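You operate a simulated robot arm through the tools that you are given. There is no shell and no other tool. Be economical: measure what you need, move in short steps, check, and stop when the job is done.

The job below is to be done with a simulated robot arm. You get a single attempt, and the scene is never put back.

## Task
Stand the footstool's loose leg upright, tighten its nut and fit the rubber foot.
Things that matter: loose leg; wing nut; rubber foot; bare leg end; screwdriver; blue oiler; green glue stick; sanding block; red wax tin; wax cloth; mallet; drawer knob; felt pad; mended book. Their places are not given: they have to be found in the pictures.

It is judged by the outcome, as a careful person would: the job done as asked, and still so three seconds after it is handed in. It fails if anything else is knocked over, pushed out of place, dropped, spilled or broken.

## Robot
A 7-joint arm with a two-finger parallel gripper, fixed in place. Base frame: the origin is at the foot of the arm, x ahead of it, y to its left, z up. Readings come in mm, rad, newtons and seconds.
With the tool pointing down near the work surface it reaches from about 480 to 920 mm from the base axis. Its first joint turns from -2.007 to 2.007 rad. Payload 3.91 kg.
The TCP is the grasp point between the finger pads, 30 mm short of the fingertips. In the tool frame z runs along the fingers and y along their closing line. The gripper opens to 110 mm. The fingers are 20 mm wide and 10 mm thick; the gripper's body (48 by 112 mm) begins 55 mm behind the TCP.
Orientation is that of the tool frame in the base frame, as a unit quaternion [x, y, z, w]. With the fingers straight down and closing along the base's y, the tool's x points along the base's -x, its y along +y and its z along -z.

## Interface
- The arm moves only by the tool send_rows. Its argument "motion" is a list of rows, each a list of 3 entries, a list of its own where there are three numbers: the shift along the base's x, y, z in units of 500 mm (1.0 is 500 mm), then the turn, a rotation vector about the base's x, y, z in units of 45 degrees (1.0 is 45 degrees), then the closure, from 0 (fully open) to 1 (shut). In form: [[[dx, dy, dz], [rx, ry, rz], fingers], ...]. A call has 1 to 10 rows; each row is the pose to reach, as a shift and turn from the pose commanded when the call began. A call with a number of a shift or a turn outside -1 to 1 is refused whole. Rows are played at 5 a second. More than 50 mm and 0.15 rad between two rows, or a gripper value outside its range, and nothing of the call is played. A pose out of reach is approached as far as the arm can. The call stops where the force on the tool passes 90 N (or 10 N more than at its start, if that is more) or the arm is blocked; 0.2 s more then pass. Each finger travels about 153 mm/s and halts on what it meets, pressing with about 29 N; the grip force reading is that of the motor and also rises with nothing between the fingers. The clock runs only during rows and for 0.2 s after the last one: add rows that repeat a pose to give the fingers time. The reply holds the time, the measured pose of the TCP, the force on the tool along the base axes, the opening and the grip force, in the units named above and with some noise.
- Cameras (640 x 400 px; columns grow to the right, rows downward): "scene" is fixed at [401.5, -499.9, 1418.4]; the picture's right is [0.87, -0.48, 0.00], its down [-0.28, -0.50, -0.82] and it looks along [0.40, 0.72, -0.57] (base axes); focal length 324 px, centre (320, 200). "wrist" rides on the gripper at [-36, 0, -57] in the tool frame; the picture's right is [0.00, -1.00, 0.00], its down [0.97, 0.00, -0.24] and it looks along [0.24, 0.00, 0.97] (tool axes); focal length 218 px, centre (320, 200).
- snapshot(camera): a new picture of that camera. It takes no simulated time.
- lift_body(by): slides the trunk up (or, below 0, down) by that many mm; the arm rides with it, the base frame stays. It gives what a move gives, with no picture.
- measure_at(camera, pixels): for up to 12 pixels [column, row] of the newest picture of that camera ("zoom" is the newest enlarged one), the place [x, y, z] in the base frame of the surface seen there, good to about 2 mm. It takes no simulated time.
- inspect(camera, box): a new picture of the part [left, top, right, bottom] of that camera's present view, enlarged. It takes no simulated time.
- finish_job(): hands the job in; it is judged then, once.

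Work in short steps. Measure before you move; look again where a grasp or a placing could have gone wrong, and mend it. You have 80 turns and 38 pictures in all, those below and enlarged ones among them. Open the gripper and draw the arm clear of the work before you hand the job in, unless the task says otherwise; then end with one line.

The tools are called after ">>>" as a command line: name --argument value ..., lists and objects as JSON in quotes. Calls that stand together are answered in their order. send_rows: Moves the arm, as the interface text tells. Its arguments: {"type":"object","properties":{"motion":{"type":"array"}},"required":["motion"]} The other tools are called the same way: lift_body (by) slides the trunk up or down; snapshot (camera) takes a picture; measure_at (camera, pixels) gives the place of the surface under pixels of a picture; inspect (camera, box) takes an enlarged picture of a part of a camera's view; finish_job () hands the job in.

At the start:

```text
time: 0.0
ee_pos: [620.7, 241.6, 1094.7]
orientation: [0.0, 1.0, -0.001, -0.001]
wrist_force: [0.6, -0.3, 0.0]
gripper_width: 110.2
grasp_force: 0.1
trunk travel left (down, up): [-625.0, 365.0]
```

scene: 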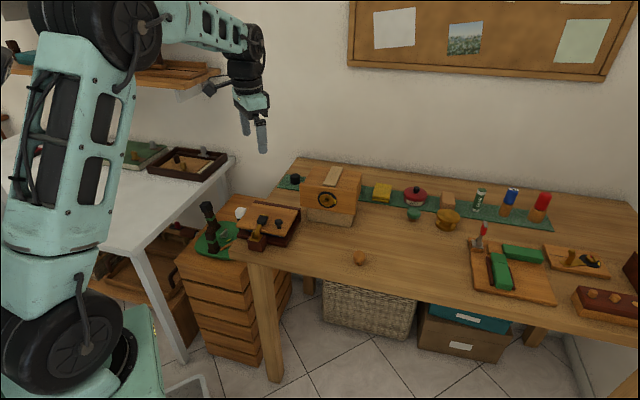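
wrist: 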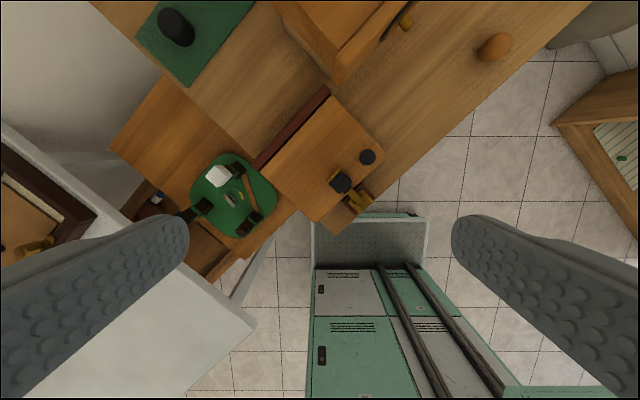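

The scene shows a bench with several objects; the footstool parts may be at left (200-300, 200-250). I enlarge a few regions to identify things.

>>> inspect --camera "scene" --box '[180, 150, 380, 275]'

>>> inspect --camera "scene" --box '[440, 180, 640, 305]'

>>> inspect --camera "wrist" --box '[130, 80, 410, 260]'

```text
3.20 times, centred on (280, 212) of scene
```

zoom: 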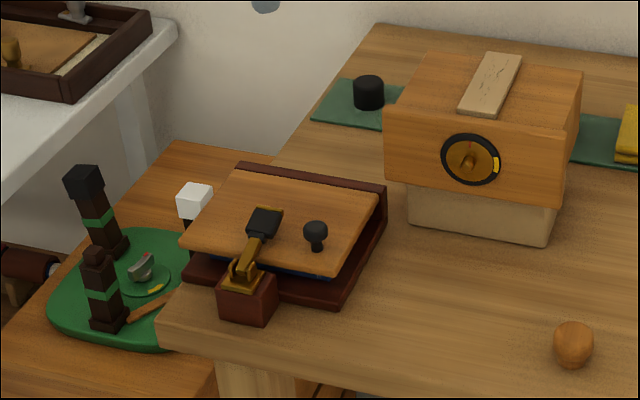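

```text
3.20 times, centred on (540, 242) of scene
```

zoom: 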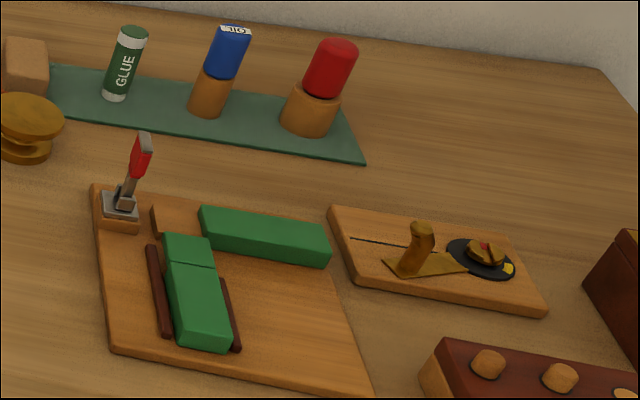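

```text
2.22 times, centred on (270, 170) of wrist
```

zoom: 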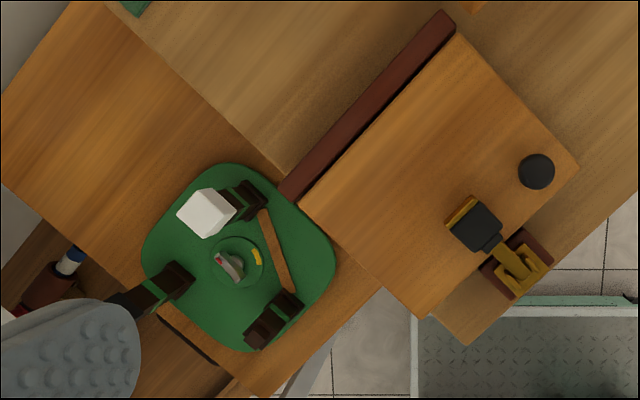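

The upside-down footstool (green seat with dark legs) is on a side surface at the left. I measure its points in the newest zoom (wrist).

>>> measure_at --camera "zoom" --pixels '[[205, 212], [245, 195], [130, 300], [175, 282], [290, 300], [258, 338], [228, 265], [258, 257], [275, 250], [200, 270], [290, 240], [100, 150]]'

>>> inspect --camera "scene" --box '[185, 190, 265, 270]'

```text
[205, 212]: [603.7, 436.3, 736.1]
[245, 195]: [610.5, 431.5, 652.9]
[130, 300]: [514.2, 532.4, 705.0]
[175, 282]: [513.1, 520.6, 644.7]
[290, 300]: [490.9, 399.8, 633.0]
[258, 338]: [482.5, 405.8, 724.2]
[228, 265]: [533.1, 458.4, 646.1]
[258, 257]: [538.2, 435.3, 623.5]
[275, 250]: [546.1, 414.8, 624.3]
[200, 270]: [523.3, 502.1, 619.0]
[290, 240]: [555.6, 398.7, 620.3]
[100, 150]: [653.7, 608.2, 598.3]
```

```text
5.00 times, centred on (225, 230) of scene
```

zoom: 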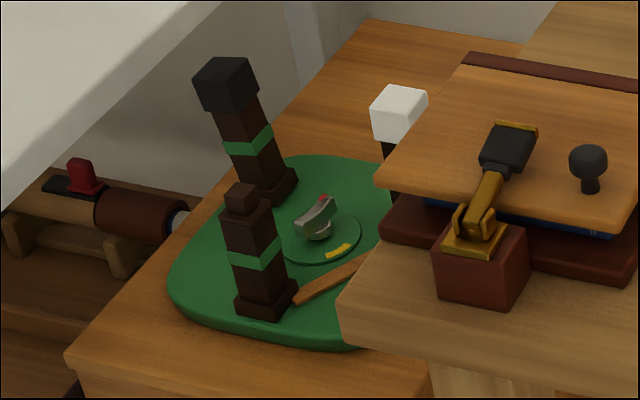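

The stool has three legs: A (white cap, ~605,433), B (black cap, ~514,525), and C (bare, ~486,403), with the nut in the centre (~538,451). I check nearby obstacles and the candidates for the rubber foot.

>>> measure_at --camera "scene" --pixels '[[230, 158], [150, 245], [170, 200], [215, 75], [180, 95], [295, 179], [263, 222], [279, 224], [290, 235], [360, 258], [240, 212], [207, 208]]'

>>> inspect --camera "scene" --box '[270, 160, 470, 285]'

```text
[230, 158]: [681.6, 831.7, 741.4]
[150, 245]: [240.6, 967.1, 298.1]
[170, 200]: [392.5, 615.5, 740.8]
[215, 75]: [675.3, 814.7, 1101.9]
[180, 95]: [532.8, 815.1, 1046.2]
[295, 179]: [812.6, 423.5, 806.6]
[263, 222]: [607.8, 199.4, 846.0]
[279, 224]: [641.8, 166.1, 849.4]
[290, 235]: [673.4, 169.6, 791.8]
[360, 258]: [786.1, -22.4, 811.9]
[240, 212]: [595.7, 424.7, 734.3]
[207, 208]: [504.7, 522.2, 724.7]
```

```text
3.20 times, centred on (370, 222) of scene
```

zoom: 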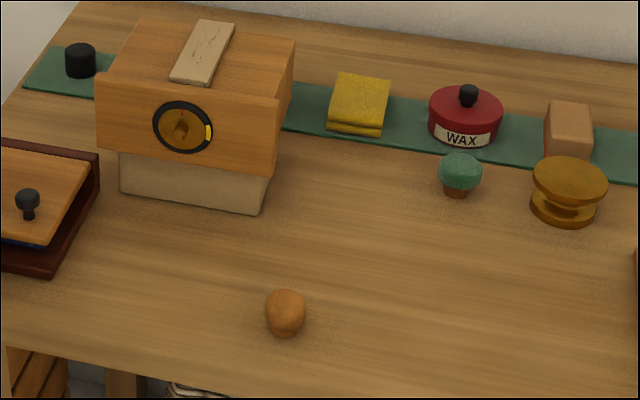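

The black cylinder at (812,423) on the mat may be the rubber foot. I move above the stool for a close look.

>>> send_rows --motion '[[[-0.012, 0.07, -0.05], [0, 0, 0], 0], [[-0.024, 0.14, -0.1], [0, 0, 0], 0], [[-0.036, 0.21, -0.15], [0, 0, 0], 0], [[-0.048, 0.28, -0.2], [0, 0, 0], 0], [[-0.06, 0.35, -0.25], [0, 0, 0], 0], [[-0.072, 0.42, -0.3], [0, 0, 0], 0], [[-0.072, 0.42, -0.3], [0, 0, 0], 0]]'

>>> snapshot --camera "wrist"

```text
time: 1.6
ee_pos: [582.1, 452.9, 945.0]
orientation: [0.0, 1.0, 0.0, 0.0]
wrist_force: [-0.5, 0.5, 0.3]
gripper_width: 110.0
grasp_force: 0.1
trunk travel left (down, up): [-625.0, 365.0]
```

```text
30 pictures are left
```

wrist: 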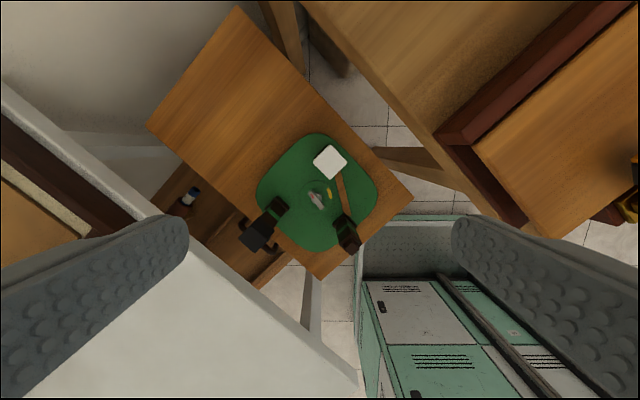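

>>> inspect --camera "wrist" --box '[230, 120, 390, 260]'

```text
2.86 times, centred on (310, 190) of wrist
```

zoom: 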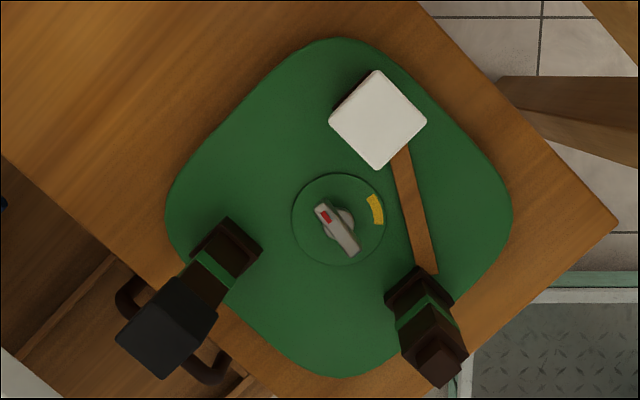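

All three legs look near vertical here; I measure them precisely before deciding which one is loose.

>>> measure_at --camera "zoom" --pixels '[[378, 118], [340, 120], [415, 120], [378, 82], [377, 160], [155, 335], [180, 300], [235, 240], [438, 365], [432, 320], [420, 283], [408, 205]]'

>>> inspect --camera "scene" --box '[535, 230, 635, 310]'

>>> inspect --camera "scene" --box '[455, 215, 555, 305]'

```text
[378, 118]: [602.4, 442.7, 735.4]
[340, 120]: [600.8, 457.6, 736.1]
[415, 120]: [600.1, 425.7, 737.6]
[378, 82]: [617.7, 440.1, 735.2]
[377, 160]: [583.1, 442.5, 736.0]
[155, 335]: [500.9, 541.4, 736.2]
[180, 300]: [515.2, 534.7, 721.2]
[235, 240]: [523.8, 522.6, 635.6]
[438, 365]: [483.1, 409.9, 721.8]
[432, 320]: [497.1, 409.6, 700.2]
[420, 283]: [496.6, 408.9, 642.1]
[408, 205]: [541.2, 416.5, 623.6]
```

```text
5.00 times, centred on (585, 270) of scene
```

zoom: 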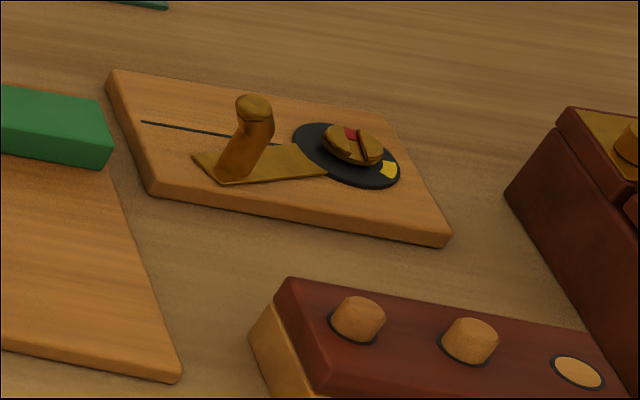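

```text
4.44 times, centred on (505, 260) of scene
```

zoom: 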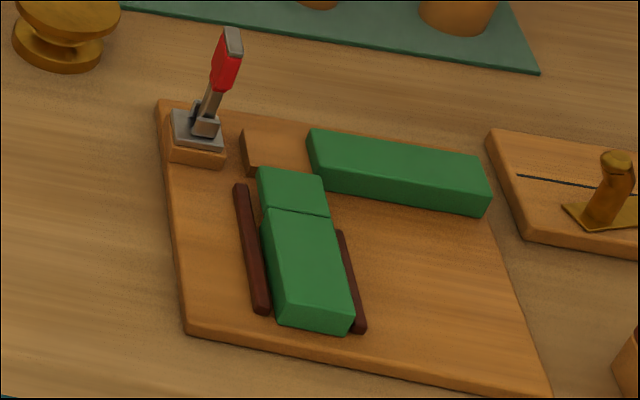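

Leg B's cap seems offset outward from its base (tilt?). I go closer to check each leg's base against its top.

>>> send_rows --motion '[[[-0.04, 0.02, -0.06], [0, 0, 0], 0], [[-0.08, 0.03, -0.13], [0, 0, 0], 0], [[-0.08, 0.03, -0.13], [0, 0, 0], 0]]'

>>> inspect --camera "wrist" --box '[200, 50, 440, 200]'

```text
time: 2.4
ee_pos: [545.0, 467.0, 879.9]
orientation: [-0.001, 1.0, 0.0, 0.001]
wrist_force: [0.2, 0.2, 0.3]
gripper_width: 109.8
grasp_force: 0.0
trunk travel left (down, up): [-625.0, 365.0]
```

```text
2.67 times, centred on (320, 125) of wrist
```

zoom: 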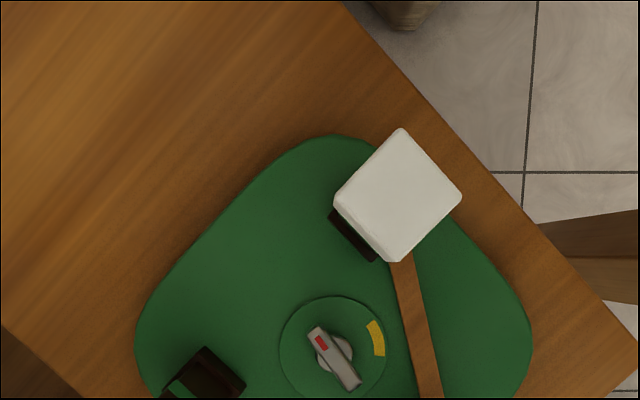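

Leg A looks vertical too. I take the whole picture to see B and C.

>>> inspect --camera "wrist" --box '[220, 140, 420, 290]'

```text
2.67 times, centred on (320, 215) of wrist
```

zoom: 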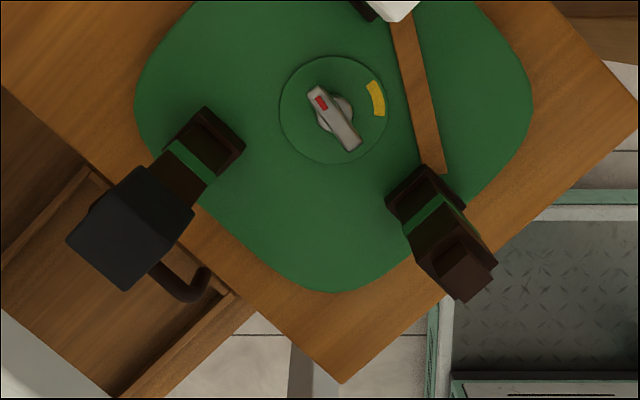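

All three stool legs here stand vertical by parallax, so the loose leg may be something else. I survey the other areas: the left table and the far right.

>>> inspect --camera "scene" --box '[0, 40, 240, 190]'

>>> inspect --camera "scene" --box '[80, 180, 240, 300]'

>>> snapshot --camera "wrist"

```text
2.67 times, centred on (120, 115) of scene
```

zoom: 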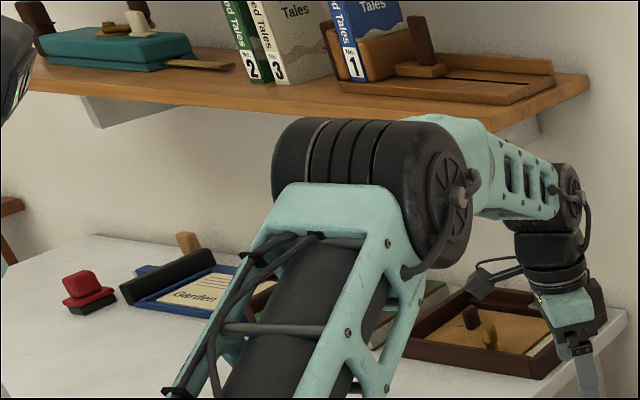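

```text
3.33 times, centred on (160, 240) of scene
```

zoom: 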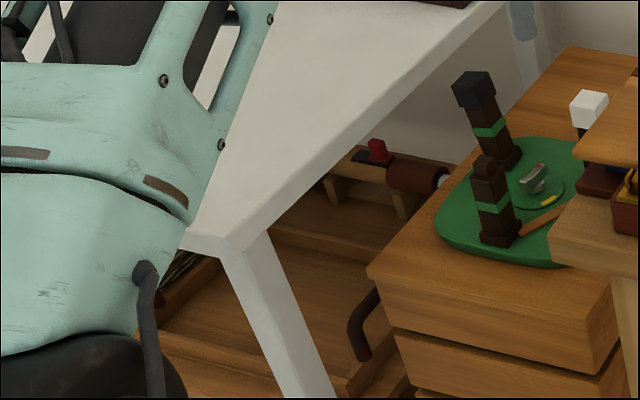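

```text
22 pictures are left
```

wrist: 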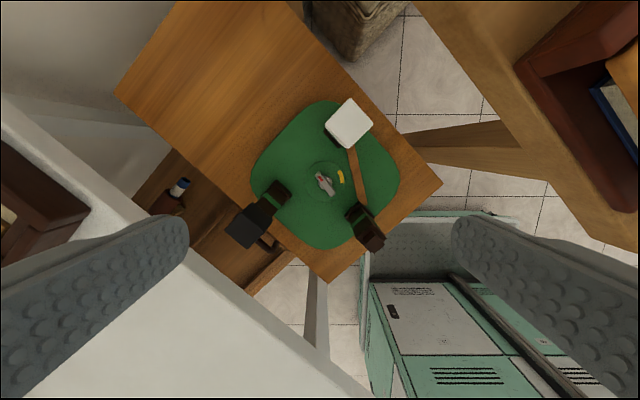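

The shelf's top-left holds a teal item with dark legs; I zoom into it.

>>> inspect --camera "scene" --box '[0, 30, 90, 90]'

>>> inspect --camera "scene" --box '[560, 230, 640, 330]'

```text
6.67 times, centred on (45, 60) of scene
```

zoom: 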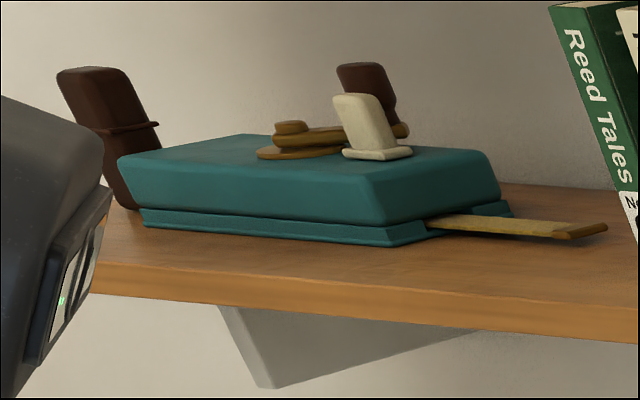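

```text
4.00 times, centred on (600, 280) of scene
```

zoom: 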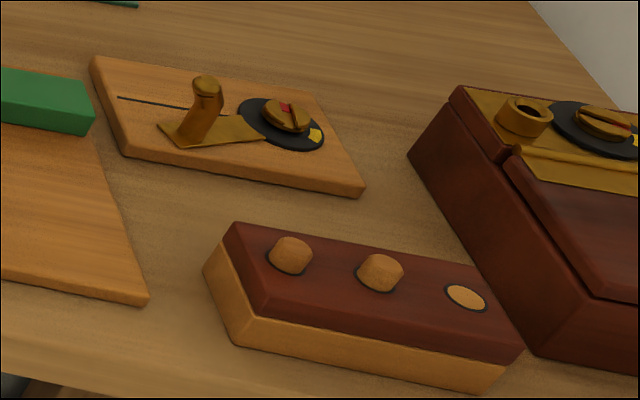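

Those are other items, so the green stool is the target. I zoom on legs B and C to measure any tilt precisely.

>>> inspect --camera "wrist" --box '[216, 170, 312, 260]'

>>> measure_at --camera "wrist" --pixels '[[288, 195], [277, 184], [270, 192], [280, 203], [263, 197], [272, 206], [230, 220], [255, 225], [240, 243], [265, 215], [248, 205], [242, 228]]'

>>> measure_at --camera "wrist" --pixels '[[357, 204], [368, 216], [348, 216], [361, 212], [352, 224], [360, 218], [366, 230], [374, 237], [380, 238], [373, 246], [367, 243], [378, 232]]'

```text
4.44 times, centred on (264, 215) of wrist
```

zoom: 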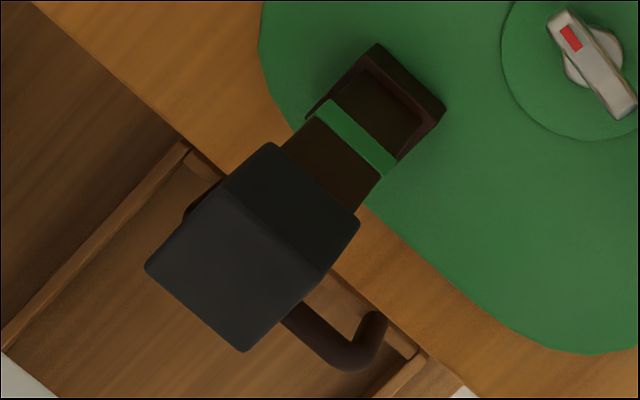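

```text
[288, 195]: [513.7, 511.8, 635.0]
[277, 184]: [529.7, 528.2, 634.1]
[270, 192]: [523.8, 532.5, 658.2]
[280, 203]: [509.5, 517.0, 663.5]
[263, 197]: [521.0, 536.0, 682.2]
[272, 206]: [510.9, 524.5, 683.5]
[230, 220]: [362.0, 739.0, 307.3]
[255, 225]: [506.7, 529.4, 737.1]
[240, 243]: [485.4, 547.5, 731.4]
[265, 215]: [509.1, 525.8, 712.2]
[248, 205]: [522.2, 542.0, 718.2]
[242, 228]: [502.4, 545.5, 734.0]
```

```text
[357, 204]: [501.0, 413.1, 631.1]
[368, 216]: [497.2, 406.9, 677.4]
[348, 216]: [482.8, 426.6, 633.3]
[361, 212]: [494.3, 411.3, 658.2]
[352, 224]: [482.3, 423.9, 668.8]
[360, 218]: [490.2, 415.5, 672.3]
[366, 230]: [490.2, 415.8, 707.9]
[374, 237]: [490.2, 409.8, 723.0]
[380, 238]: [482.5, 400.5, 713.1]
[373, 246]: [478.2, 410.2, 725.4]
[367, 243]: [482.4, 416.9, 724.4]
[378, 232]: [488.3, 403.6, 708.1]
```

Leg C is vertical; B's cap looks ~20 mm outward of its base. I measure A the same way for comparison, plus more B cap points in the zoom.

>>> measure_at --camera "wrist" --pixels '[[326, 133], [328, 138], [333, 143], [338, 147], [327, 134], [350, 101], [371, 123], [348, 145], [328, 125], [349, 123], [325, 183], [341, 176]]'

>>> measure_at --camera "zoom" --pixels '[[230, 198], [316, 276], [155, 265], [242, 342], [235, 270], [275, 150], [350, 220], [268, 235], [375, 50], [435, 108], [375, 100], [335, 150]]'

```text
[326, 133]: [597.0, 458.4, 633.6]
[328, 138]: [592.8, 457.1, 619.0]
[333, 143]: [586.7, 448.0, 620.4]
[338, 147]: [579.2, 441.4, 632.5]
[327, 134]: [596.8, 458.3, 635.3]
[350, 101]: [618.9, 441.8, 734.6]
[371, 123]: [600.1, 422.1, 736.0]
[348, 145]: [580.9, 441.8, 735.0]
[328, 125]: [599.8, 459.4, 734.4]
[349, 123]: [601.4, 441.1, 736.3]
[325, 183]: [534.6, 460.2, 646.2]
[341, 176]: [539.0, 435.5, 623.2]
```

```text
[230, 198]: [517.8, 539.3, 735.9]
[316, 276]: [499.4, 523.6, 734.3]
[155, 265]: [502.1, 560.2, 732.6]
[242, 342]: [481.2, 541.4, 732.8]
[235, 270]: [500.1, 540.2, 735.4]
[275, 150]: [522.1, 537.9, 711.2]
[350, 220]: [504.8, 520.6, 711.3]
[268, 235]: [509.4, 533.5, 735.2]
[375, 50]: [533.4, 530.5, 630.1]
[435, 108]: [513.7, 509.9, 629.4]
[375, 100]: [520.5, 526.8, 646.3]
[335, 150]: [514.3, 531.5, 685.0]
```

Both views agree: A and C are vertical, while B (black cap) leans ~10 mm outward along about (-0.72, 0.69) – it is the loose leg, and C is the bare end. I check the white table's edge for finger clearance, and rotate the gripper 45° at this height.

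>>> measure_at --camera "wrist" --pixels '[[120, 205], [195, 260], [225, 285], [260, 315], [300, 348], [290, 205], [277, 178], [250, 195]]'

>>> send_rows --motion '[[[0, 0, 0], [0, 0, 0.18], 0], [[-0.02, 0.04, 0], [0, 0, 0.36], 0], [[-0.04, 0.08, 0], [0, 0, 0.54], 0], [[-0.06, 0.11, 0], [0, 0, 0.72], 0], [[-0.07, 0.13, 0], [0, 0, 0.88], 0], [[-0.078, 0.142, 0], [0, 0, 1.0], 0], [[-0.078, 0.142, 0], [0, 0, 1.0], 0]]'

>>> snapshot --camera "wrist"

```text
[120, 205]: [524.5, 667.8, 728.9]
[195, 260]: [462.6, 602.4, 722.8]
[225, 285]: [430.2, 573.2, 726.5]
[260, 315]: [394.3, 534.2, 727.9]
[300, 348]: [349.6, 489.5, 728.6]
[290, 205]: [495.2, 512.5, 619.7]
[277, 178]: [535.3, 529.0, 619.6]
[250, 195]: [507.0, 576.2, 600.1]
```

```text
time: 4.0
ee_pos: [506.5, 537.9, 879.6]
orientation: [-0.384, 0.923, 0.0, 0.0]
wrist_force: [-0.2, -0.1, 0.7]
gripper_width: 110.1
grasp_force: 0.1
trunk travel left (down, up): [-625.0, 365.0]
```

```text
18 pictures are left
```

wrist: 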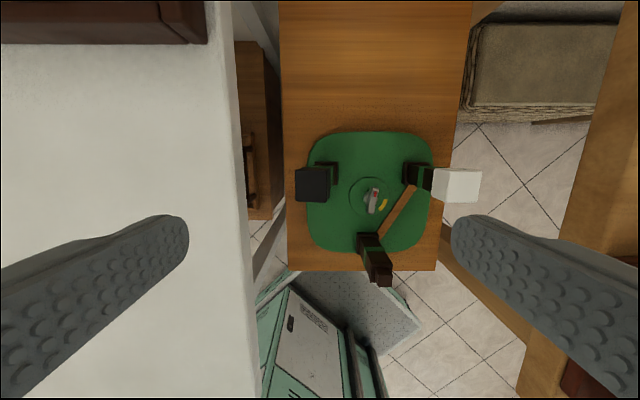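

In this rotated view B clearly leans to the left (cap at (313,184), base at (327,172)), along the tool's closing line. I measure the base precisely to know where the cap should end up.

>>> inspect --camera "wrist" --box '[280, 120, 408, 200]'

```text
5.00 times, centred on (344, 160) of wrist
```

zoom: 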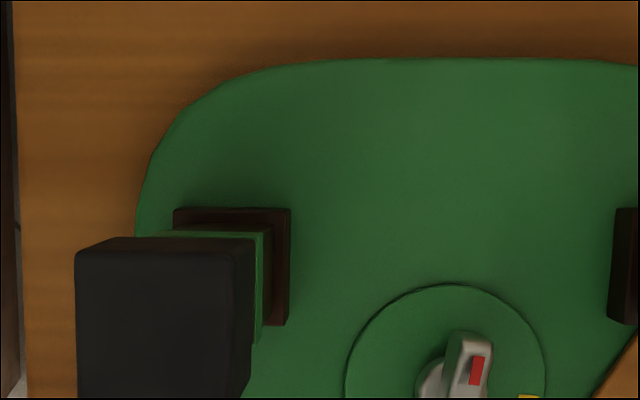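

>>> measure_at --camera "zoom" --pixels '[[177, 213], [284, 213], [284, 320], [268, 240], [262, 300], [262, 330], [82, 262], [225, 262], [222, 390], [82, 390], [470, 370], [440, 345]]'

```text
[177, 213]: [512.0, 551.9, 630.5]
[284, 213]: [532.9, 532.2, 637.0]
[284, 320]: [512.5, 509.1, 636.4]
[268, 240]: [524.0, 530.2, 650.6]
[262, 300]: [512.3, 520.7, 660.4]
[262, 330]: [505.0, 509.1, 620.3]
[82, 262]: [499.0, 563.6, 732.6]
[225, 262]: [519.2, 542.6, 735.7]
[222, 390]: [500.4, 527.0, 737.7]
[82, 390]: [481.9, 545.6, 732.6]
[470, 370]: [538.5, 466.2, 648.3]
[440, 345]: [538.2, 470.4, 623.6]
```

Base centre is (512, 530.5), cap top centre (500, 544.7): a ~9° lean. I will lower the open gripper centred over the base, so that closing the pads squares the leg upright.

>>> send_rows --motion '[[[0.011, -0.015, 0], [0, 0, 0], 0], [[0.011, -0.015, -0.08], [0, 0, 0], 0], [[0.011, -0.015, -0.16], [0, 0, 0], 0], [[0.011, -0.015, -0.24], [0, 0, 0], 0], [[0.011, -0.015, -0.29], [0, 0, 0], 0], [[0.011, -0.015, -0.324], [0, 0, 0], 0], [[0.011, -0.015, -0.324], [0, 0, 0], 0]]'

>>> snapshot --camera "scene"

```text
time: 5.6
ee_pos: [510.2, 530.8, 718.5]
orientation: [-0.383, 0.924, 0.0, 0.0]
wrist_force: [0.5, 0.4, 0.6]
gripper_width: 109.9
grasp_force: 0.0
trunk travel left (down, up): [-625.0, 365.0]
```

```text
16 pictures are left
```

scene: 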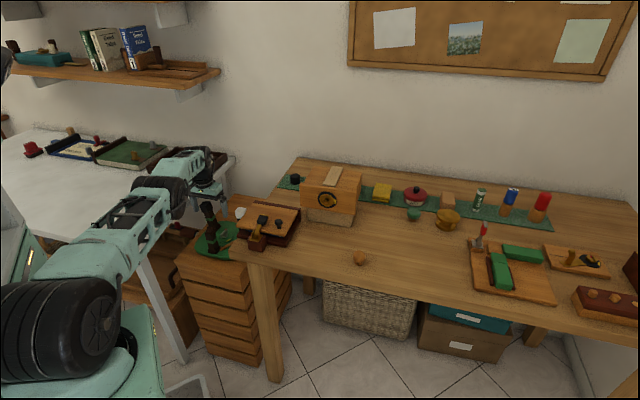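

The gripper straddles leg B with no contact. I close the fingers slowly around the cap.

>>> send_rows --motion '[[[0.002, 0, 0], [0, 0, 0], 0.2], [[0.002, 0, 0], [0, 0, 0], 0.4], [[0.002, 0, 0], [0, 0, 0], 0.55], [[0.002, 0, 0], [0, 0, 0], 0.62], [[0.002, 0, 0], [0, 0, 0], 0.66], [[0.002, 0, 0], [0, 0, 0], 0.7], [[0.002, 0, 0], [0, 0, 0], 0.7]]'

>>> inspect --camera "scene" --box '[185, 170, 285, 270]'

```text
time: 7.2
ee_pos: [512.3, 530.6, 718.3]
orientation: [-0.382, 0.924, 0.0, 0.0]
wrist_force: [1.0, -3.3, -0.5]
gripper_width: 34.2
grasp_force: 44.8
trunk travel left (down, up): [-625.0, 365.0]
```

```text
4.00 times, centred on (235, 220) of scene
```

zoom: 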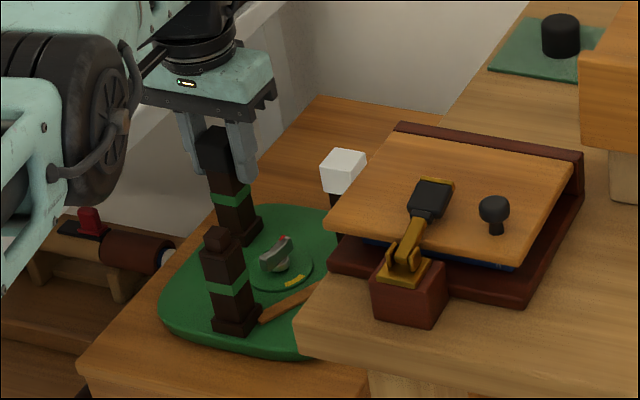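

The pads closed on the cap at 34 mm, with the leg now aligned. I open slowly and go up to check that it stays.

>>> send_rows --motion '[[[0, 0, 0], [0, 0, 0], 0.62], [[0, 0, 0], [0, 0, 0], 0.55], [[0, 0, 0], [0, 0, 0], 0.3], [[0, 0, 0], [0, 0, 0], 0.05], [[0, 0, 0.06], [0, 0, 0], 0], [[0, 0, 0.14], [0, 0, 0], 0], [[0, 0, 0.22], [0, 0, 0], 0], [[-0.011, 0.015, 0.3], [0, 0, 0], 0], [[-0.011, 0.015, 0.324], [0, 0, 0], 0], [[-0.011, 0.015, 0.324], [0, 0, 0], 0]]'

>>> inspect --camera "wrist" --box '[280, 120, 408, 200]'

```text
time: 9.4
ee_pos: [506.4, 537.1, 880.5]
orientation: [-0.383, 0.924, 0.0, -0.001]
wrist_force: [0.0, 0.3, -0.2]
gripper_width: 110.1
grasp_force: 0.2
trunk travel left (down, up): [-625.0, 365.0]
```

```text
5.00 times, centred on (344, 160) of wrist
```

zoom: 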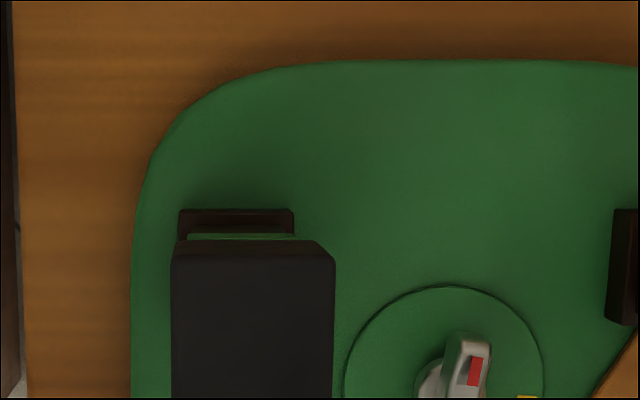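

B is upright now (cap centre matches the vertical projection of the base) and it stays. Next the wing nut: I enlarge it to measure its centre, pointer and the yellow mark.

>>> inspect --camera "wrist" --box '[335, 170, 415, 220]'

```text
8.00 times, centred on (375, 195) of wrist
```

zoom: 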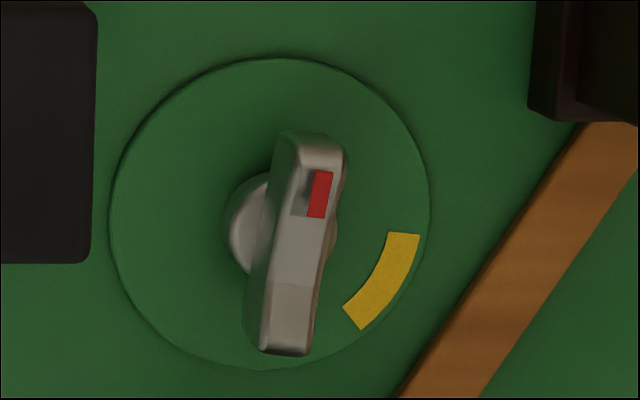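

>>> measure_at --camera "zoom" --pixels '[[310, 145], [288, 335], [300, 240], [335, 160], [300, 150], [270, 345], [305, 345], [270, 58], [112, 220], [428, 215], [385, 280], [240, 225]]'

```text
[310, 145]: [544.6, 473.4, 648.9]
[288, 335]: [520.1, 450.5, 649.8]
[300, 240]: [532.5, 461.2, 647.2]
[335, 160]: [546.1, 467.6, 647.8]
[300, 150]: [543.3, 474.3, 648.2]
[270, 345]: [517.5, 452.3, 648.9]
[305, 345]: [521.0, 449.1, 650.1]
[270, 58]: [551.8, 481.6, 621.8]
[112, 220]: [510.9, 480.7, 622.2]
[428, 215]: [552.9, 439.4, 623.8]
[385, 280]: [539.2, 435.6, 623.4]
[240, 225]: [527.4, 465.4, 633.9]
```

Nut centre N≈(532,461), bar top z≈649; its red end points at 41°, the yellow mark at -73.5°: a clockwise turn of ~114°. The caps leave no room to spin the gripper body there, so I will push the tail end round with closed fingers. First I close and move above the start point.

>>> send_rows --motion '[[[0.011, -0.034, -0.02], [0, 0, -0.167], 0.4], [[0.022, -0.068, -0.05], [0, 0, -0.333], 0.8], [[0.033, -0.102, -0.08], [0, 0, -0.5], 1], [[0.043, -0.136, -0.11], [0, 0, -0.667], 1], [[0.054, -0.17, -0.14], [0, 0, -0.833], 1], [[0.064, -0.204, -0.161], [0, 0, -1], 1], [[0.064, -0.204, -0.161], [0, 0, -1], 1]]'

```text
time: 11.0
ee_pos: [537.8, 434.1, 799.8]
orientation: [0.001, 1.0, -0.001, 0.001]
wrist_force: [-0.1, -0.7, -0.5]
gripper_width: 0.2
grasp_force: 29.3
trunk travel left (down, up): [-625.0, 365.0]
```

Position is as planned. I turn 30° more and descend to z 670 beside the bar's tail.

>>> send_rows --motion '[[[0, 0, 0], [0, 0, -0.167], 1], [[0, 0, 0], [0, 0, -0.333], 1], [[0, 0, 0], [0, 0, -0.5], 1], [[0, 0, 0], [0, 0, -0.667], 1], [[0.001, 0, -0.08], [0, 0, -0.667], 1], [[0.001, 0, -0.16], [0, 0, -0.667], 1], [[0.001, 0.001, -0.22], [0, 0, -0.667], 1], [[0.001, 0.001, -0.26], [0, 0, -0.667], 1], [[0.001, 0.001, -0.26], [0, 0, -0.667], 1]]'

>>> snapshot --camera "wrist"

```text
time: 13.0
ee_pos: [538.7, 436.6, 669.9]
orientation: [0.259, 0.966, 0.0, -0.001]
wrist_force: [0.4, -0.3, 0.2]
gripper_width: 0.0
grasp_force: 29.5
trunk travel left (down, up): [-625.0, 365.0]
```

```text
12 pictures are left
```

wrist: 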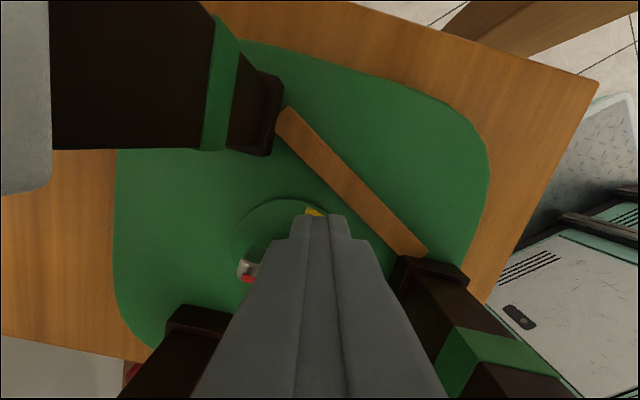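

No contact so far, the closed fingers sit beside the tail. I push the tail clockwise through the first ~65°, slightly raised (z 673) to keep the body clear of C's tenon.

>>> send_rows --motion '[[[0, 0, 0.006], [0, 0, 0], 1], [[-0.008, 0.0086, 0.006], [0, 0, 0], 1], [[-0.0125, 0.0078, 0.006], [0, 0, -0.031], 1], [[-0.017, 0.007, 0.006], [0, 0, -0.062], 1], [[-0.0266, 0.008, 0.006], [0, 0, -0.127], 1], [[-0.0358, 0.012, 0.006], [0, 0, -0.189], 1], [[-0.044, 0.0188, 0.006], [0, 0, -0.253], 1], [[-0.0496, 0.0282, 0.006], [0, 0, -0.316], 1], [[-0.0496, 0.0282, 0.006], [0, 0, -0.316], 1]]'

>>> snapshot --camera "wrist"

```text
time: 15.0
ee_pos: [515.0, 449.4, 672.2]
orientation: [0.377, 0.926, 0.0, -0.001]
wrist_force: [0.9, -2.2, -0.1]
gripper_width: 0.2
grasp_force: 28.8
trunk travel left (down, up): [-625.0, 365.0]
```

```text
11 pictures are left
```

wrist: 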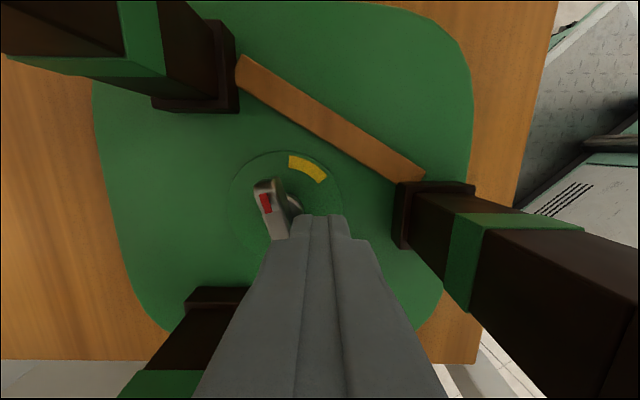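

The nut turns with the push (red end approaching the yellow mark at (305,167)). I continue along the arc for the remaining ~50°.

>>> send_rows --motion '[[[-0.0028, 0.0106, 0], [0, 0, -0.062], 1], [[-0.002, 0.022, 0], [0, 0, -0.129], 1], [[-0.004, 0.0286, 0], [0, 0, -0.184], 1], [[-0.0042, 0.0356, 0], [0, 0, -0.24], 1], [[-0.0042, 0.0356, 0], [0, 0, -0.24], 1]]'

>>> inspect --camera "wrist" --box '[220, 120, 380, 240]'

```text
time: 16.2
ee_pos: [512.0, 468.9, 673.1]
orientation: [0.462, 0.887, 0.0, -0.001]
wrist_force: [-7.2, -3.7, -4.0]
gripper_width: 0.0
grasp_force: 29.1
trunk travel left (down, up): [-625.0, 365.0]
```

```text
3.33 times, centred on (300, 180) of wrist
```

zoom: 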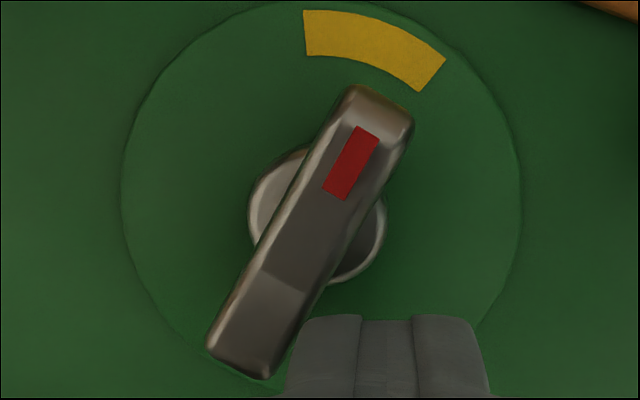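

The pointer now points into the yellow mark in the picture; I measure true angles.

>>> measure_at --camera "zoom" --pixels '[[380, 105], [240, 358], [310, 232], [305, 35], [372, 52], [430, 75], [122, 200], [520, 200]]'

```text
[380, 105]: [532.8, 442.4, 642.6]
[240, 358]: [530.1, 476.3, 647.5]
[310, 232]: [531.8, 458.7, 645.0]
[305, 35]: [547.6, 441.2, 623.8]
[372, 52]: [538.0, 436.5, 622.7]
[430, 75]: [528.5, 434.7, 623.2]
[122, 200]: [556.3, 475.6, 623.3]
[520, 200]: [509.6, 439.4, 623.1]
```

Pointer at about -86°, the yellow zone spans -51° to -98°: the nut is tightened inside the mark. I back off and rise, and measure the obstacles near the black cylinder.

>>> send_rows --motion '[[[-0.008, -0.003, 0], [0, 0, 0], 1], [[-0.008, -0.003, 0.08], [0, 0, 0], 1], [[-0.008, -0.003, 0.16], [0, 0, 0], 1], [[0.02, -0.003, 0.25], [0, 0, 0.12], 0.8], [[0.06, -0.003, 0.34], [0, 0, 0.3], 0.6], [[0.11, -0.003, 0.42], [0, 0, 0.48], 0.4], [[0.17, -0.003, 0.47], [0, 0, 0.66], 0.2], [[0.23, -0.003, 0.5], [0, 0, 0.84], 0], [[0.3, -0.003, 0.5], [0, 0, 1.0], 0], [[0.36, -0.02, 0.5], [0, 0, 1.0], 0]]'

>>> measure_at --camera "scene" --pixels '[[305, 183], [310, 168], [332, 168], [358, 175], [300, 208], [352, 225], [295, 175], [290, 182], [300, 182], [295, 184], [415, 213], [244, 212]]'

>>> snapshot --camera "wrist"

```text
time: 18.4
ee_pos: [668.6, 441.4, 917.8]
orientation: [0.086, 0.996, 0.0, 0.0]
wrist_force: [0.0, -0.8, 0.4]
gripper_width: 110.0
grasp_force: 0.0
out of reach, approached as far as the arm can: row 9, 10
trunk travel left (down, up): [-625.0, 365.0]
```

```text
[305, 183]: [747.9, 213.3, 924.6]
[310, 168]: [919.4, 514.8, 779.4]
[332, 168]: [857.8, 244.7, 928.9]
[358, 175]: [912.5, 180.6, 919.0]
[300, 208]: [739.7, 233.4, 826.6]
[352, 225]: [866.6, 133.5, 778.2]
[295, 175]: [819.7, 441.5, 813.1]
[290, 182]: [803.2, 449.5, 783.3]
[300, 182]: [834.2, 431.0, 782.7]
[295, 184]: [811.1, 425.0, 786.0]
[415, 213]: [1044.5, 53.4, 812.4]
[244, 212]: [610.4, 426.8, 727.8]
```

```text
9 pictures are left
```

wrist: 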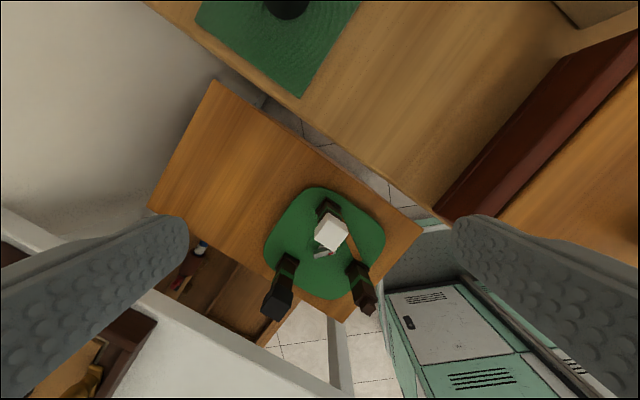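

At z 918 the arm cannot reach further out; the black cylinder is near (817,435), radius ~922. I raise the trunk by 80 mm so the arm reaches farther at this height, then view the cylinder.

>>> lift_body --by 80

>>> send_rows --motion '[[[0.04, -0.01, -0.06], [0, 0, 0.07], 0], [[0.08, -0.02, -0.12], [0, 0, 0.15], 0], [[0.12, -0.03, -0.18], [0, 0, 0.22], 0], [[0.152, -0.042, -0.236], [0, 0, 0.22], 0], [[0.152, -0.042, -0.236], [0, 0, 0.22], 0]]'

>>> snapshot --camera "wrist"

```text
time: 19.6
ee_pos: [669.8, 442.6, 998.7]
orientation: [0.087, 0.996, 0.0, 0.0]
wrist_force: [0.0, -0.5, 0.1]
gripper_width: 109.9
grasp_force: 0.0
trunk travel left (down, up): [-705.0, 285.0]
```

```text
time: 20.8
ee_pos: [723.3, 399.2, 883.1]
orientation: [0.001, 1.0, 0.001, 0.0]
wrist_force: [-0.1, -0.1, 0.1]
gripper_width: 110.2
grasp_force: 0.0
out of reach, approached as far as the arm can: row 1, 2, 3, 4, 5
trunk travel left (down, up): [-705.0, 285.0]
```

```text
8 pictures are left
```

wrist: 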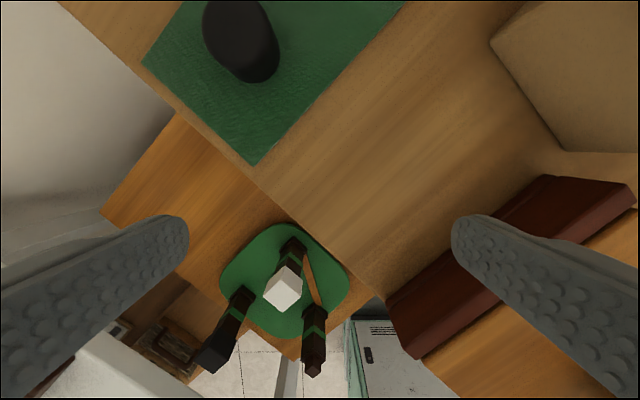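

The cylinder is seen at (240,40). Reach grows with TCP lower relative to the trunk, so I raise the trunk further and measure the cylinder precisely.

>>> measure_at --camera "wrist" --pixels '[[240, 25], [215, 15], [265, 30], [240, 10], [250, 78], [225, 62], [278, 60], [245, 60], [205, 35], [255, 160], [235, 45], [143, 62]]'

>>> lift_body --by 160

```text
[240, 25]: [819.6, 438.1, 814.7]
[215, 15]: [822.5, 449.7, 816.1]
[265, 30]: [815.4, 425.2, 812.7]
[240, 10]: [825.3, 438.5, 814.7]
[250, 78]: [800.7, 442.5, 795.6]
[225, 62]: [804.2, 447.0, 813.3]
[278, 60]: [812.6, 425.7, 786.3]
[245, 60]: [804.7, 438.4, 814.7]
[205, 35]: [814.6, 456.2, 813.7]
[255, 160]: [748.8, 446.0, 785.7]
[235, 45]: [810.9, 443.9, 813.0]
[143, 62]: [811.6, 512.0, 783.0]
```

```text
time: 22.6
ee_pos: [723.2, 398.7, 1045.5]
orientation: [0.001, 1.0, 0.0, -0.001]
wrist_force: [-0.1, 0.4, 0.3]
gripper_width: 110.0
grasp_force: 0.0
trunk travel left (down, up): [-865.0, 125.0]
```

Cylinder: centre about (818,440), Ø~34, top 814, base 784. I move down in steps and see where the commanded pose stands.

>>> send_rows --motion '[[[0, 0, -0.08], [0, 0, 0], 0], [[0, 0, -0.16], [0, 0, 0], 0], [[0, 0, -0.22], [0, 0, 0], 0], [[0, 0, -0.28], [0, 0, 0], 0], [[0, 0, -0.28], [0, 0, 0], 0]]'

```text
time: 23.8
ee_pos: [708.5, 384.3, 910.8]
orientation: [0.0, 1.0, 0.001, 0.0]
wrist_force: [-0.3, -0.2, -0.5]
gripper_width: 110.0
grasp_force: 0.2
out of reach, approached as far as the arm can: row 1, 2, 3, 4, 5
trunk travel left (down, up): [-865.0, 125.0]
```

Reach has an optimum near the original trunk height, and with the tool straight down it ends ~826 mm. I will use a tool tilted outward instead; first I retreat inward and up so that the trunk can go back down.

>>> send_rows --motion '[[[-0.08, -0.05, 0.04], [0, 0, 0], 0], [[-0.16, -0.1, 0.1], [0, 0, 0], 0], [[-0.2, -0.13, 0.18], [0, 0, 0], 0], [[-0.2, -0.13, 0.26], [0, 0, 0], 0], [[-0.2, -0.13, 0.34], [0, 0, 0], 0], [[-0.2, -0.13, 0.42], [0, 0, 0], 0], [[-0.2, -0.13, 0.46], [0, 0, 0], 0], [[-0.2, -0.13, 0.46], [0, 0, 0], 0]]'

>>> lift_body --by -220

```text
refused: row 1 steps farther than a row can; nothing moved
```

```text
time: 25.1
ee_pos: [710.3, 384.7, 810.0]
orientation: [0.001, 1.0, 0.001, 0.004]
wrist_force: [-16.7, -12.0, 39.0]
gripper_width: 110.0
grasp_force: 0.0
trunk travel left (down, up): [-746.0, 244.0]
stopped: the force on the tool passed its limit (the readings are from after the stop); the commanded pose is now the measured one
```

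The first call was refused but the trunk lowering still went, and the fingertips touched the bare bench. I raise at once and look.

>>> lift_body --by 60

>>> snapshot --camera "scene"

```text
time: 26.1
ee_pos: [712.4, 385.8, 866.1]
orientation: [0.001, 1.0, -0.001, 0.001]
wrist_force: [0.4, -0.1, 0.3]
gripper_width: 110.2
grasp_force: 0.2
trunk travel left (down, up): [-806.0, 184.0]
```

```text
7 pictures are left
```

scene: 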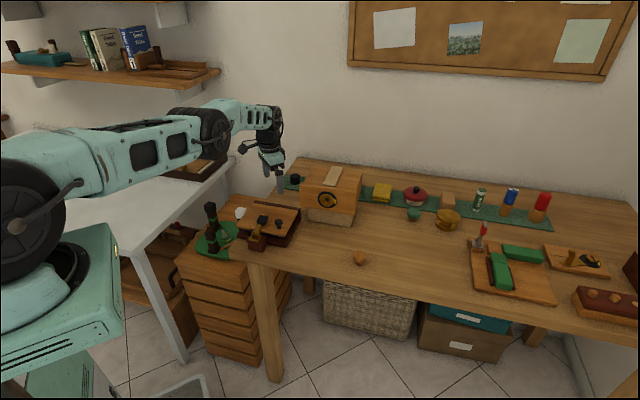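

Nothing was disturbed and the commanded pose is now the measured one. I yaw the gripper to the radial direction, and check the drawer box's left corner in the last wrist picture.

>>> measure_at --camera "wrist" --pixels '[[500, 40], [515, 85], [563, 148], [520, 15], [485, 40], [400, 5]]'

>>> send_rows --motion '[[[0, 0, 0.01], [0, 0, 0.16], 0], [[-0.01, -0.005, 0.02], [0, 0, 0.32], 0], [[-0.02, -0.01, 0.02], [0, 0, 0.48], 0], [[-0.03, -0.015, 0.02], [0, 0, 0.629], 0], [[-0.03, -0.015, 0.02], [0, 0, 0.629], 0]]'

```text
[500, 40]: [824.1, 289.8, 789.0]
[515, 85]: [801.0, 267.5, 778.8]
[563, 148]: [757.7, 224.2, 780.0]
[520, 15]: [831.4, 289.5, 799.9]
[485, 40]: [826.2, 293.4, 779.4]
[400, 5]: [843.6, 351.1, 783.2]
```

```text
time: 27.3
ee_pos: [696.8, 380.0, 873.8]
orientation: [-0.243, 0.97, 0.001, 0.002]
wrist_force: [0.4, -0.9, -0.3]
gripper_width: 109.8
grasp_force: 0.1
trunk travel left (down, up): [-806.0, 184.0]
```

Clear of the box. Now I tilt the tool 30° outward about (0.474,-0.88,0).

>>> send_rows --motion '[[[0, 0, 0.02], [0.079, -0.147, 0], 0], [[0, 0, 0.03], [0.158, -0.293, 0], 0], [[0, 0, 0.03], [0.237, -0.44, 0], 0], [[0, 0, 0.03], [0.316, -0.587, 0], 0], [[0, 0, 0.03], [0.316, -0.587, 0], 0]]'

```text
time: 28.5
ee_pos: [697.5, 379.5, 889.4]
orientation: [-0.234, 0.936, 0.064, 0.253]
wrist_force: [-0.6, -0.2, -0.8]
gripper_width: 109.9
grasp_force: 0.0
trunk travel left (down, up): [-806.0, 184.0]
```

Tilt achieved. I move out toward a point above the cylinder at z 870.

>>> send_rows --motion '[[[0.06, 0.03, 0], [0, 0, 0], 0], [[0.12, 0.06, -0.01], [0, 0, 0], 0], [[0.18, 0.09, -0.02], [0, 0, 0], 0], [[0.235, 0.118, -0.038], [0, 0, 0], 0], [[0.235, 0.118, -0.038], [0, 0, 0], 0]]'

>>> snapshot --camera "wrist"

```text
time: 29.7
ee_pos: [800.7, 428.7, 875.7]
orientation: [-0.234, 0.937, 0.064, 0.253]
wrist_force: [0.4, -0.4, -0.5]
gripper_width: 110.0
grasp_force: 0.0
out of reach, approached as far as the arm can: row 4, 5
trunk travel left (down, up): [-806.0, 184.0]
```

```text
6 pictures are left
```

wrist: 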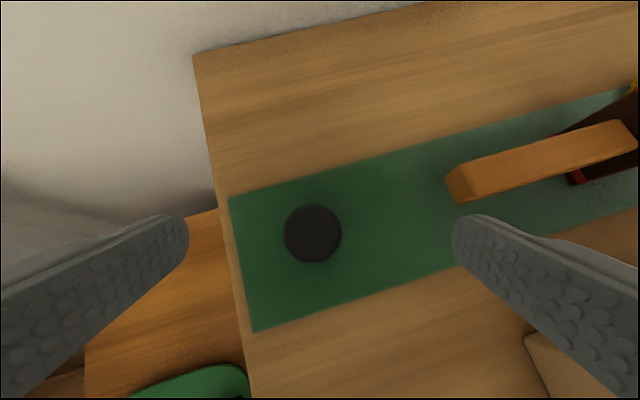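

Reached radius 908, only ~15 mm short; the cylinder is clearly seen at (313,234). I measure it and move the drawer box's near parts into consideration.

>>> measure_at --camera "wrist" --pixels '[[313, 234], [287, 234], [339, 234], [313, 208], [313, 259], [455, 190], [520, 175], [330, 280]]'

>>> inspect --camera "wrist" --box '[265, 190, 361, 280]'

```text
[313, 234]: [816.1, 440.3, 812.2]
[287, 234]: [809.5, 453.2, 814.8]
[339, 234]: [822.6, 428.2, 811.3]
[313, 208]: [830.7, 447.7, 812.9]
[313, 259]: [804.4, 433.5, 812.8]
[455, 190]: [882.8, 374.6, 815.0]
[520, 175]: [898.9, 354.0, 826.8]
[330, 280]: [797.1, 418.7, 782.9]
```

```text
4.44 times, centred on (313, 235) of wrist
```

zoom: 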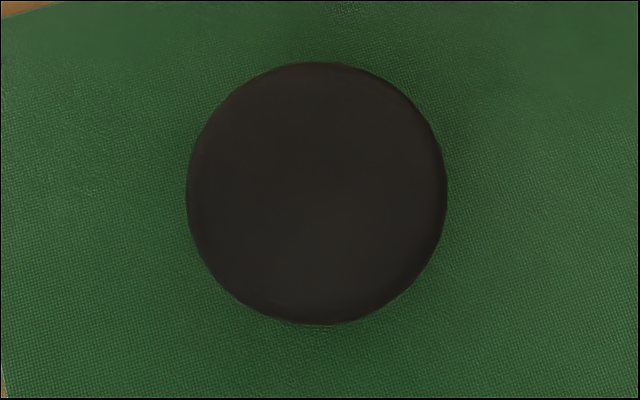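

Cylinder axis (817,440), Ø30. With the tilt, I want TCP at about (810,436.5,818), opening ~60 mm. I raise the arm 85 mm, then will lower the trunk to improve the reach.

>>> send_rows --motion '[[[-0.01, -0.002, 0.04], [0, 0, 0], 0.2], [[-0.01, -0.002, 0.1], [0, 0, 0], 0.45], [[-0.01, -0.002, 0.17], [0, 0, 0], 0.45], [[-0.01, -0.002, 0.17], [0, 0, 0], 0.45]]'

```text
time: 30.7
ee_pos: [795.7, 428.5, 961.2]
orientation: [-0.235, 0.936, 0.065, 0.253]
wrist_force: [0.8, 0.0, 0.0]
gripper_width: 60.3
grasp_force: 0.1
trunk travel left (down, up): [-806.0, 184.0]
```

The commanded pose equals the measured one (no reach limit here). I lower the trunk by 85 mm (tips stay above z 845).

>>> lift_body --by -85

```text
time: 31.9
ee_pos: [796.0, 427.8, 876.4]
orientation: [-0.234, 0.937, 0.064, 0.252]
wrist_force: [-0.9, 0.1, -0.9]
gripper_width: 60.6
grasp_force: 0.0
trunk travel left (down, up): [-721.0, 269.0]
```

Now I go out to (810,436.5) and descend to z 830 first.

>>> send_rows --motion '[[[0.028, 0.017, 0], [0, 0, 0], 0.45], [[0.028, 0.017, -0.05], [0, 0, 0], 0.45], [[0.028, 0.017, -0.093], [0, 0, 0], 0.45], [[0.028, 0.017, -0.093], [0, 0, 0], 0.45]]'

```text
time: 32.9
ee_pos: [809.6, 434.8, 830.5]
orientation: [-0.235, 0.937, 0.064, 0.252]
wrist_force: [-0.7, -0.5, 0.7]
gripper_width: 60.2
grasp_force: 0.1
trunk travel left (down, up): [-721.0, 269.0]
```

Reached without limit. I descend 12 mm and close on the cylinder.

>>> send_rows --motion '[[[0, 0.002, -0.012], [0, 0, 0], 0.45], [[0, 0.002, -0.024], [0, 0, 0], 0.45], [[0, 0.002, -0.024], [0, 0, 0], 0.6], [[0, 0.002, -0.024], [0, 0, 0], 0.7], [[0, 0.002, -0.024], [0, 0, 0], 0.8], [[0, 0.002, -0.024], [0, 0, 0], 0.9], [[0, 0.002, -0.024], [0, 0, 0], 0.9]]'

```text
time: 34.5
ee_pos: [808.2, 434.2, 818.7]
orientation: [-0.234, 0.937, 0.064, 0.253]
wrist_force: [-0.3, -1.1, -0.1]
gripper_width: 34.5
grasp_force: 28.2
out of reach, approached as far as the arm can: row 2, 3, 4, 5, 6, 7
trunk travel left (down, up): [-721.0, 269.0]
```

Gripped at 34.5 mm. I lift straight up 80 mm, then travel back over the stool toward leg C.

>>> send_rows --motion '[[[0, 0, 0.02], [0, 0, 0], 0.9], [[0, 0, 0.08], [0, 0, 0], 0.9], [[0, 0, 0.16], [0, 0, 0], 0.9], [[-0.07, -0.006, 0.18], [0, 0, 0], 0.9], [[-0.15, -0.012, 0.18], [0, 0, 0], 0.9], [[-0.23, -0.018, 0.18], [0, 0, 0], 0.9], [[-0.31, -0.024, 0.18], [0, 0, 0], 0.9], [[-0.39, -0.03, 0.18], [0, 0, 0], 0.9], [[-0.46, -0.036, 0.18], [0, 0, 0], 0.9], [[-0.46, -0.036, 0.18], [0, 0, 0], 0.9]]'

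>>> snapshot --camera "wrist"

```text
time: 36.7
ee_pos: [576.3, 414.3, 909.7]
orientation: [-0.234, 0.936, 0.065, 0.253]
wrist_force: [-0.4, -0.1, -0.1]
gripper_width: 34.5
grasp_force: 28.9
trunk travel left (down, up): [-721.0, 269.0]
```

```text
4 pictures are left
```

wrist: 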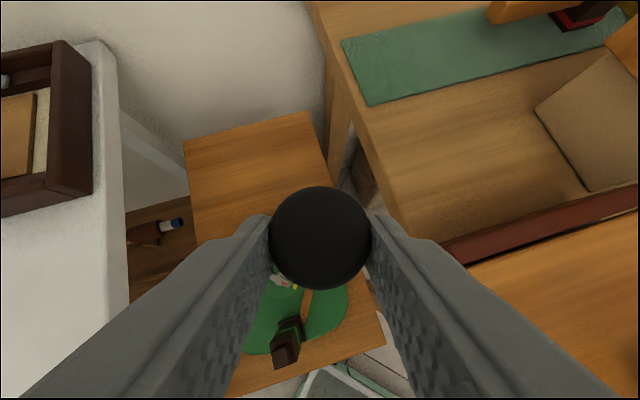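

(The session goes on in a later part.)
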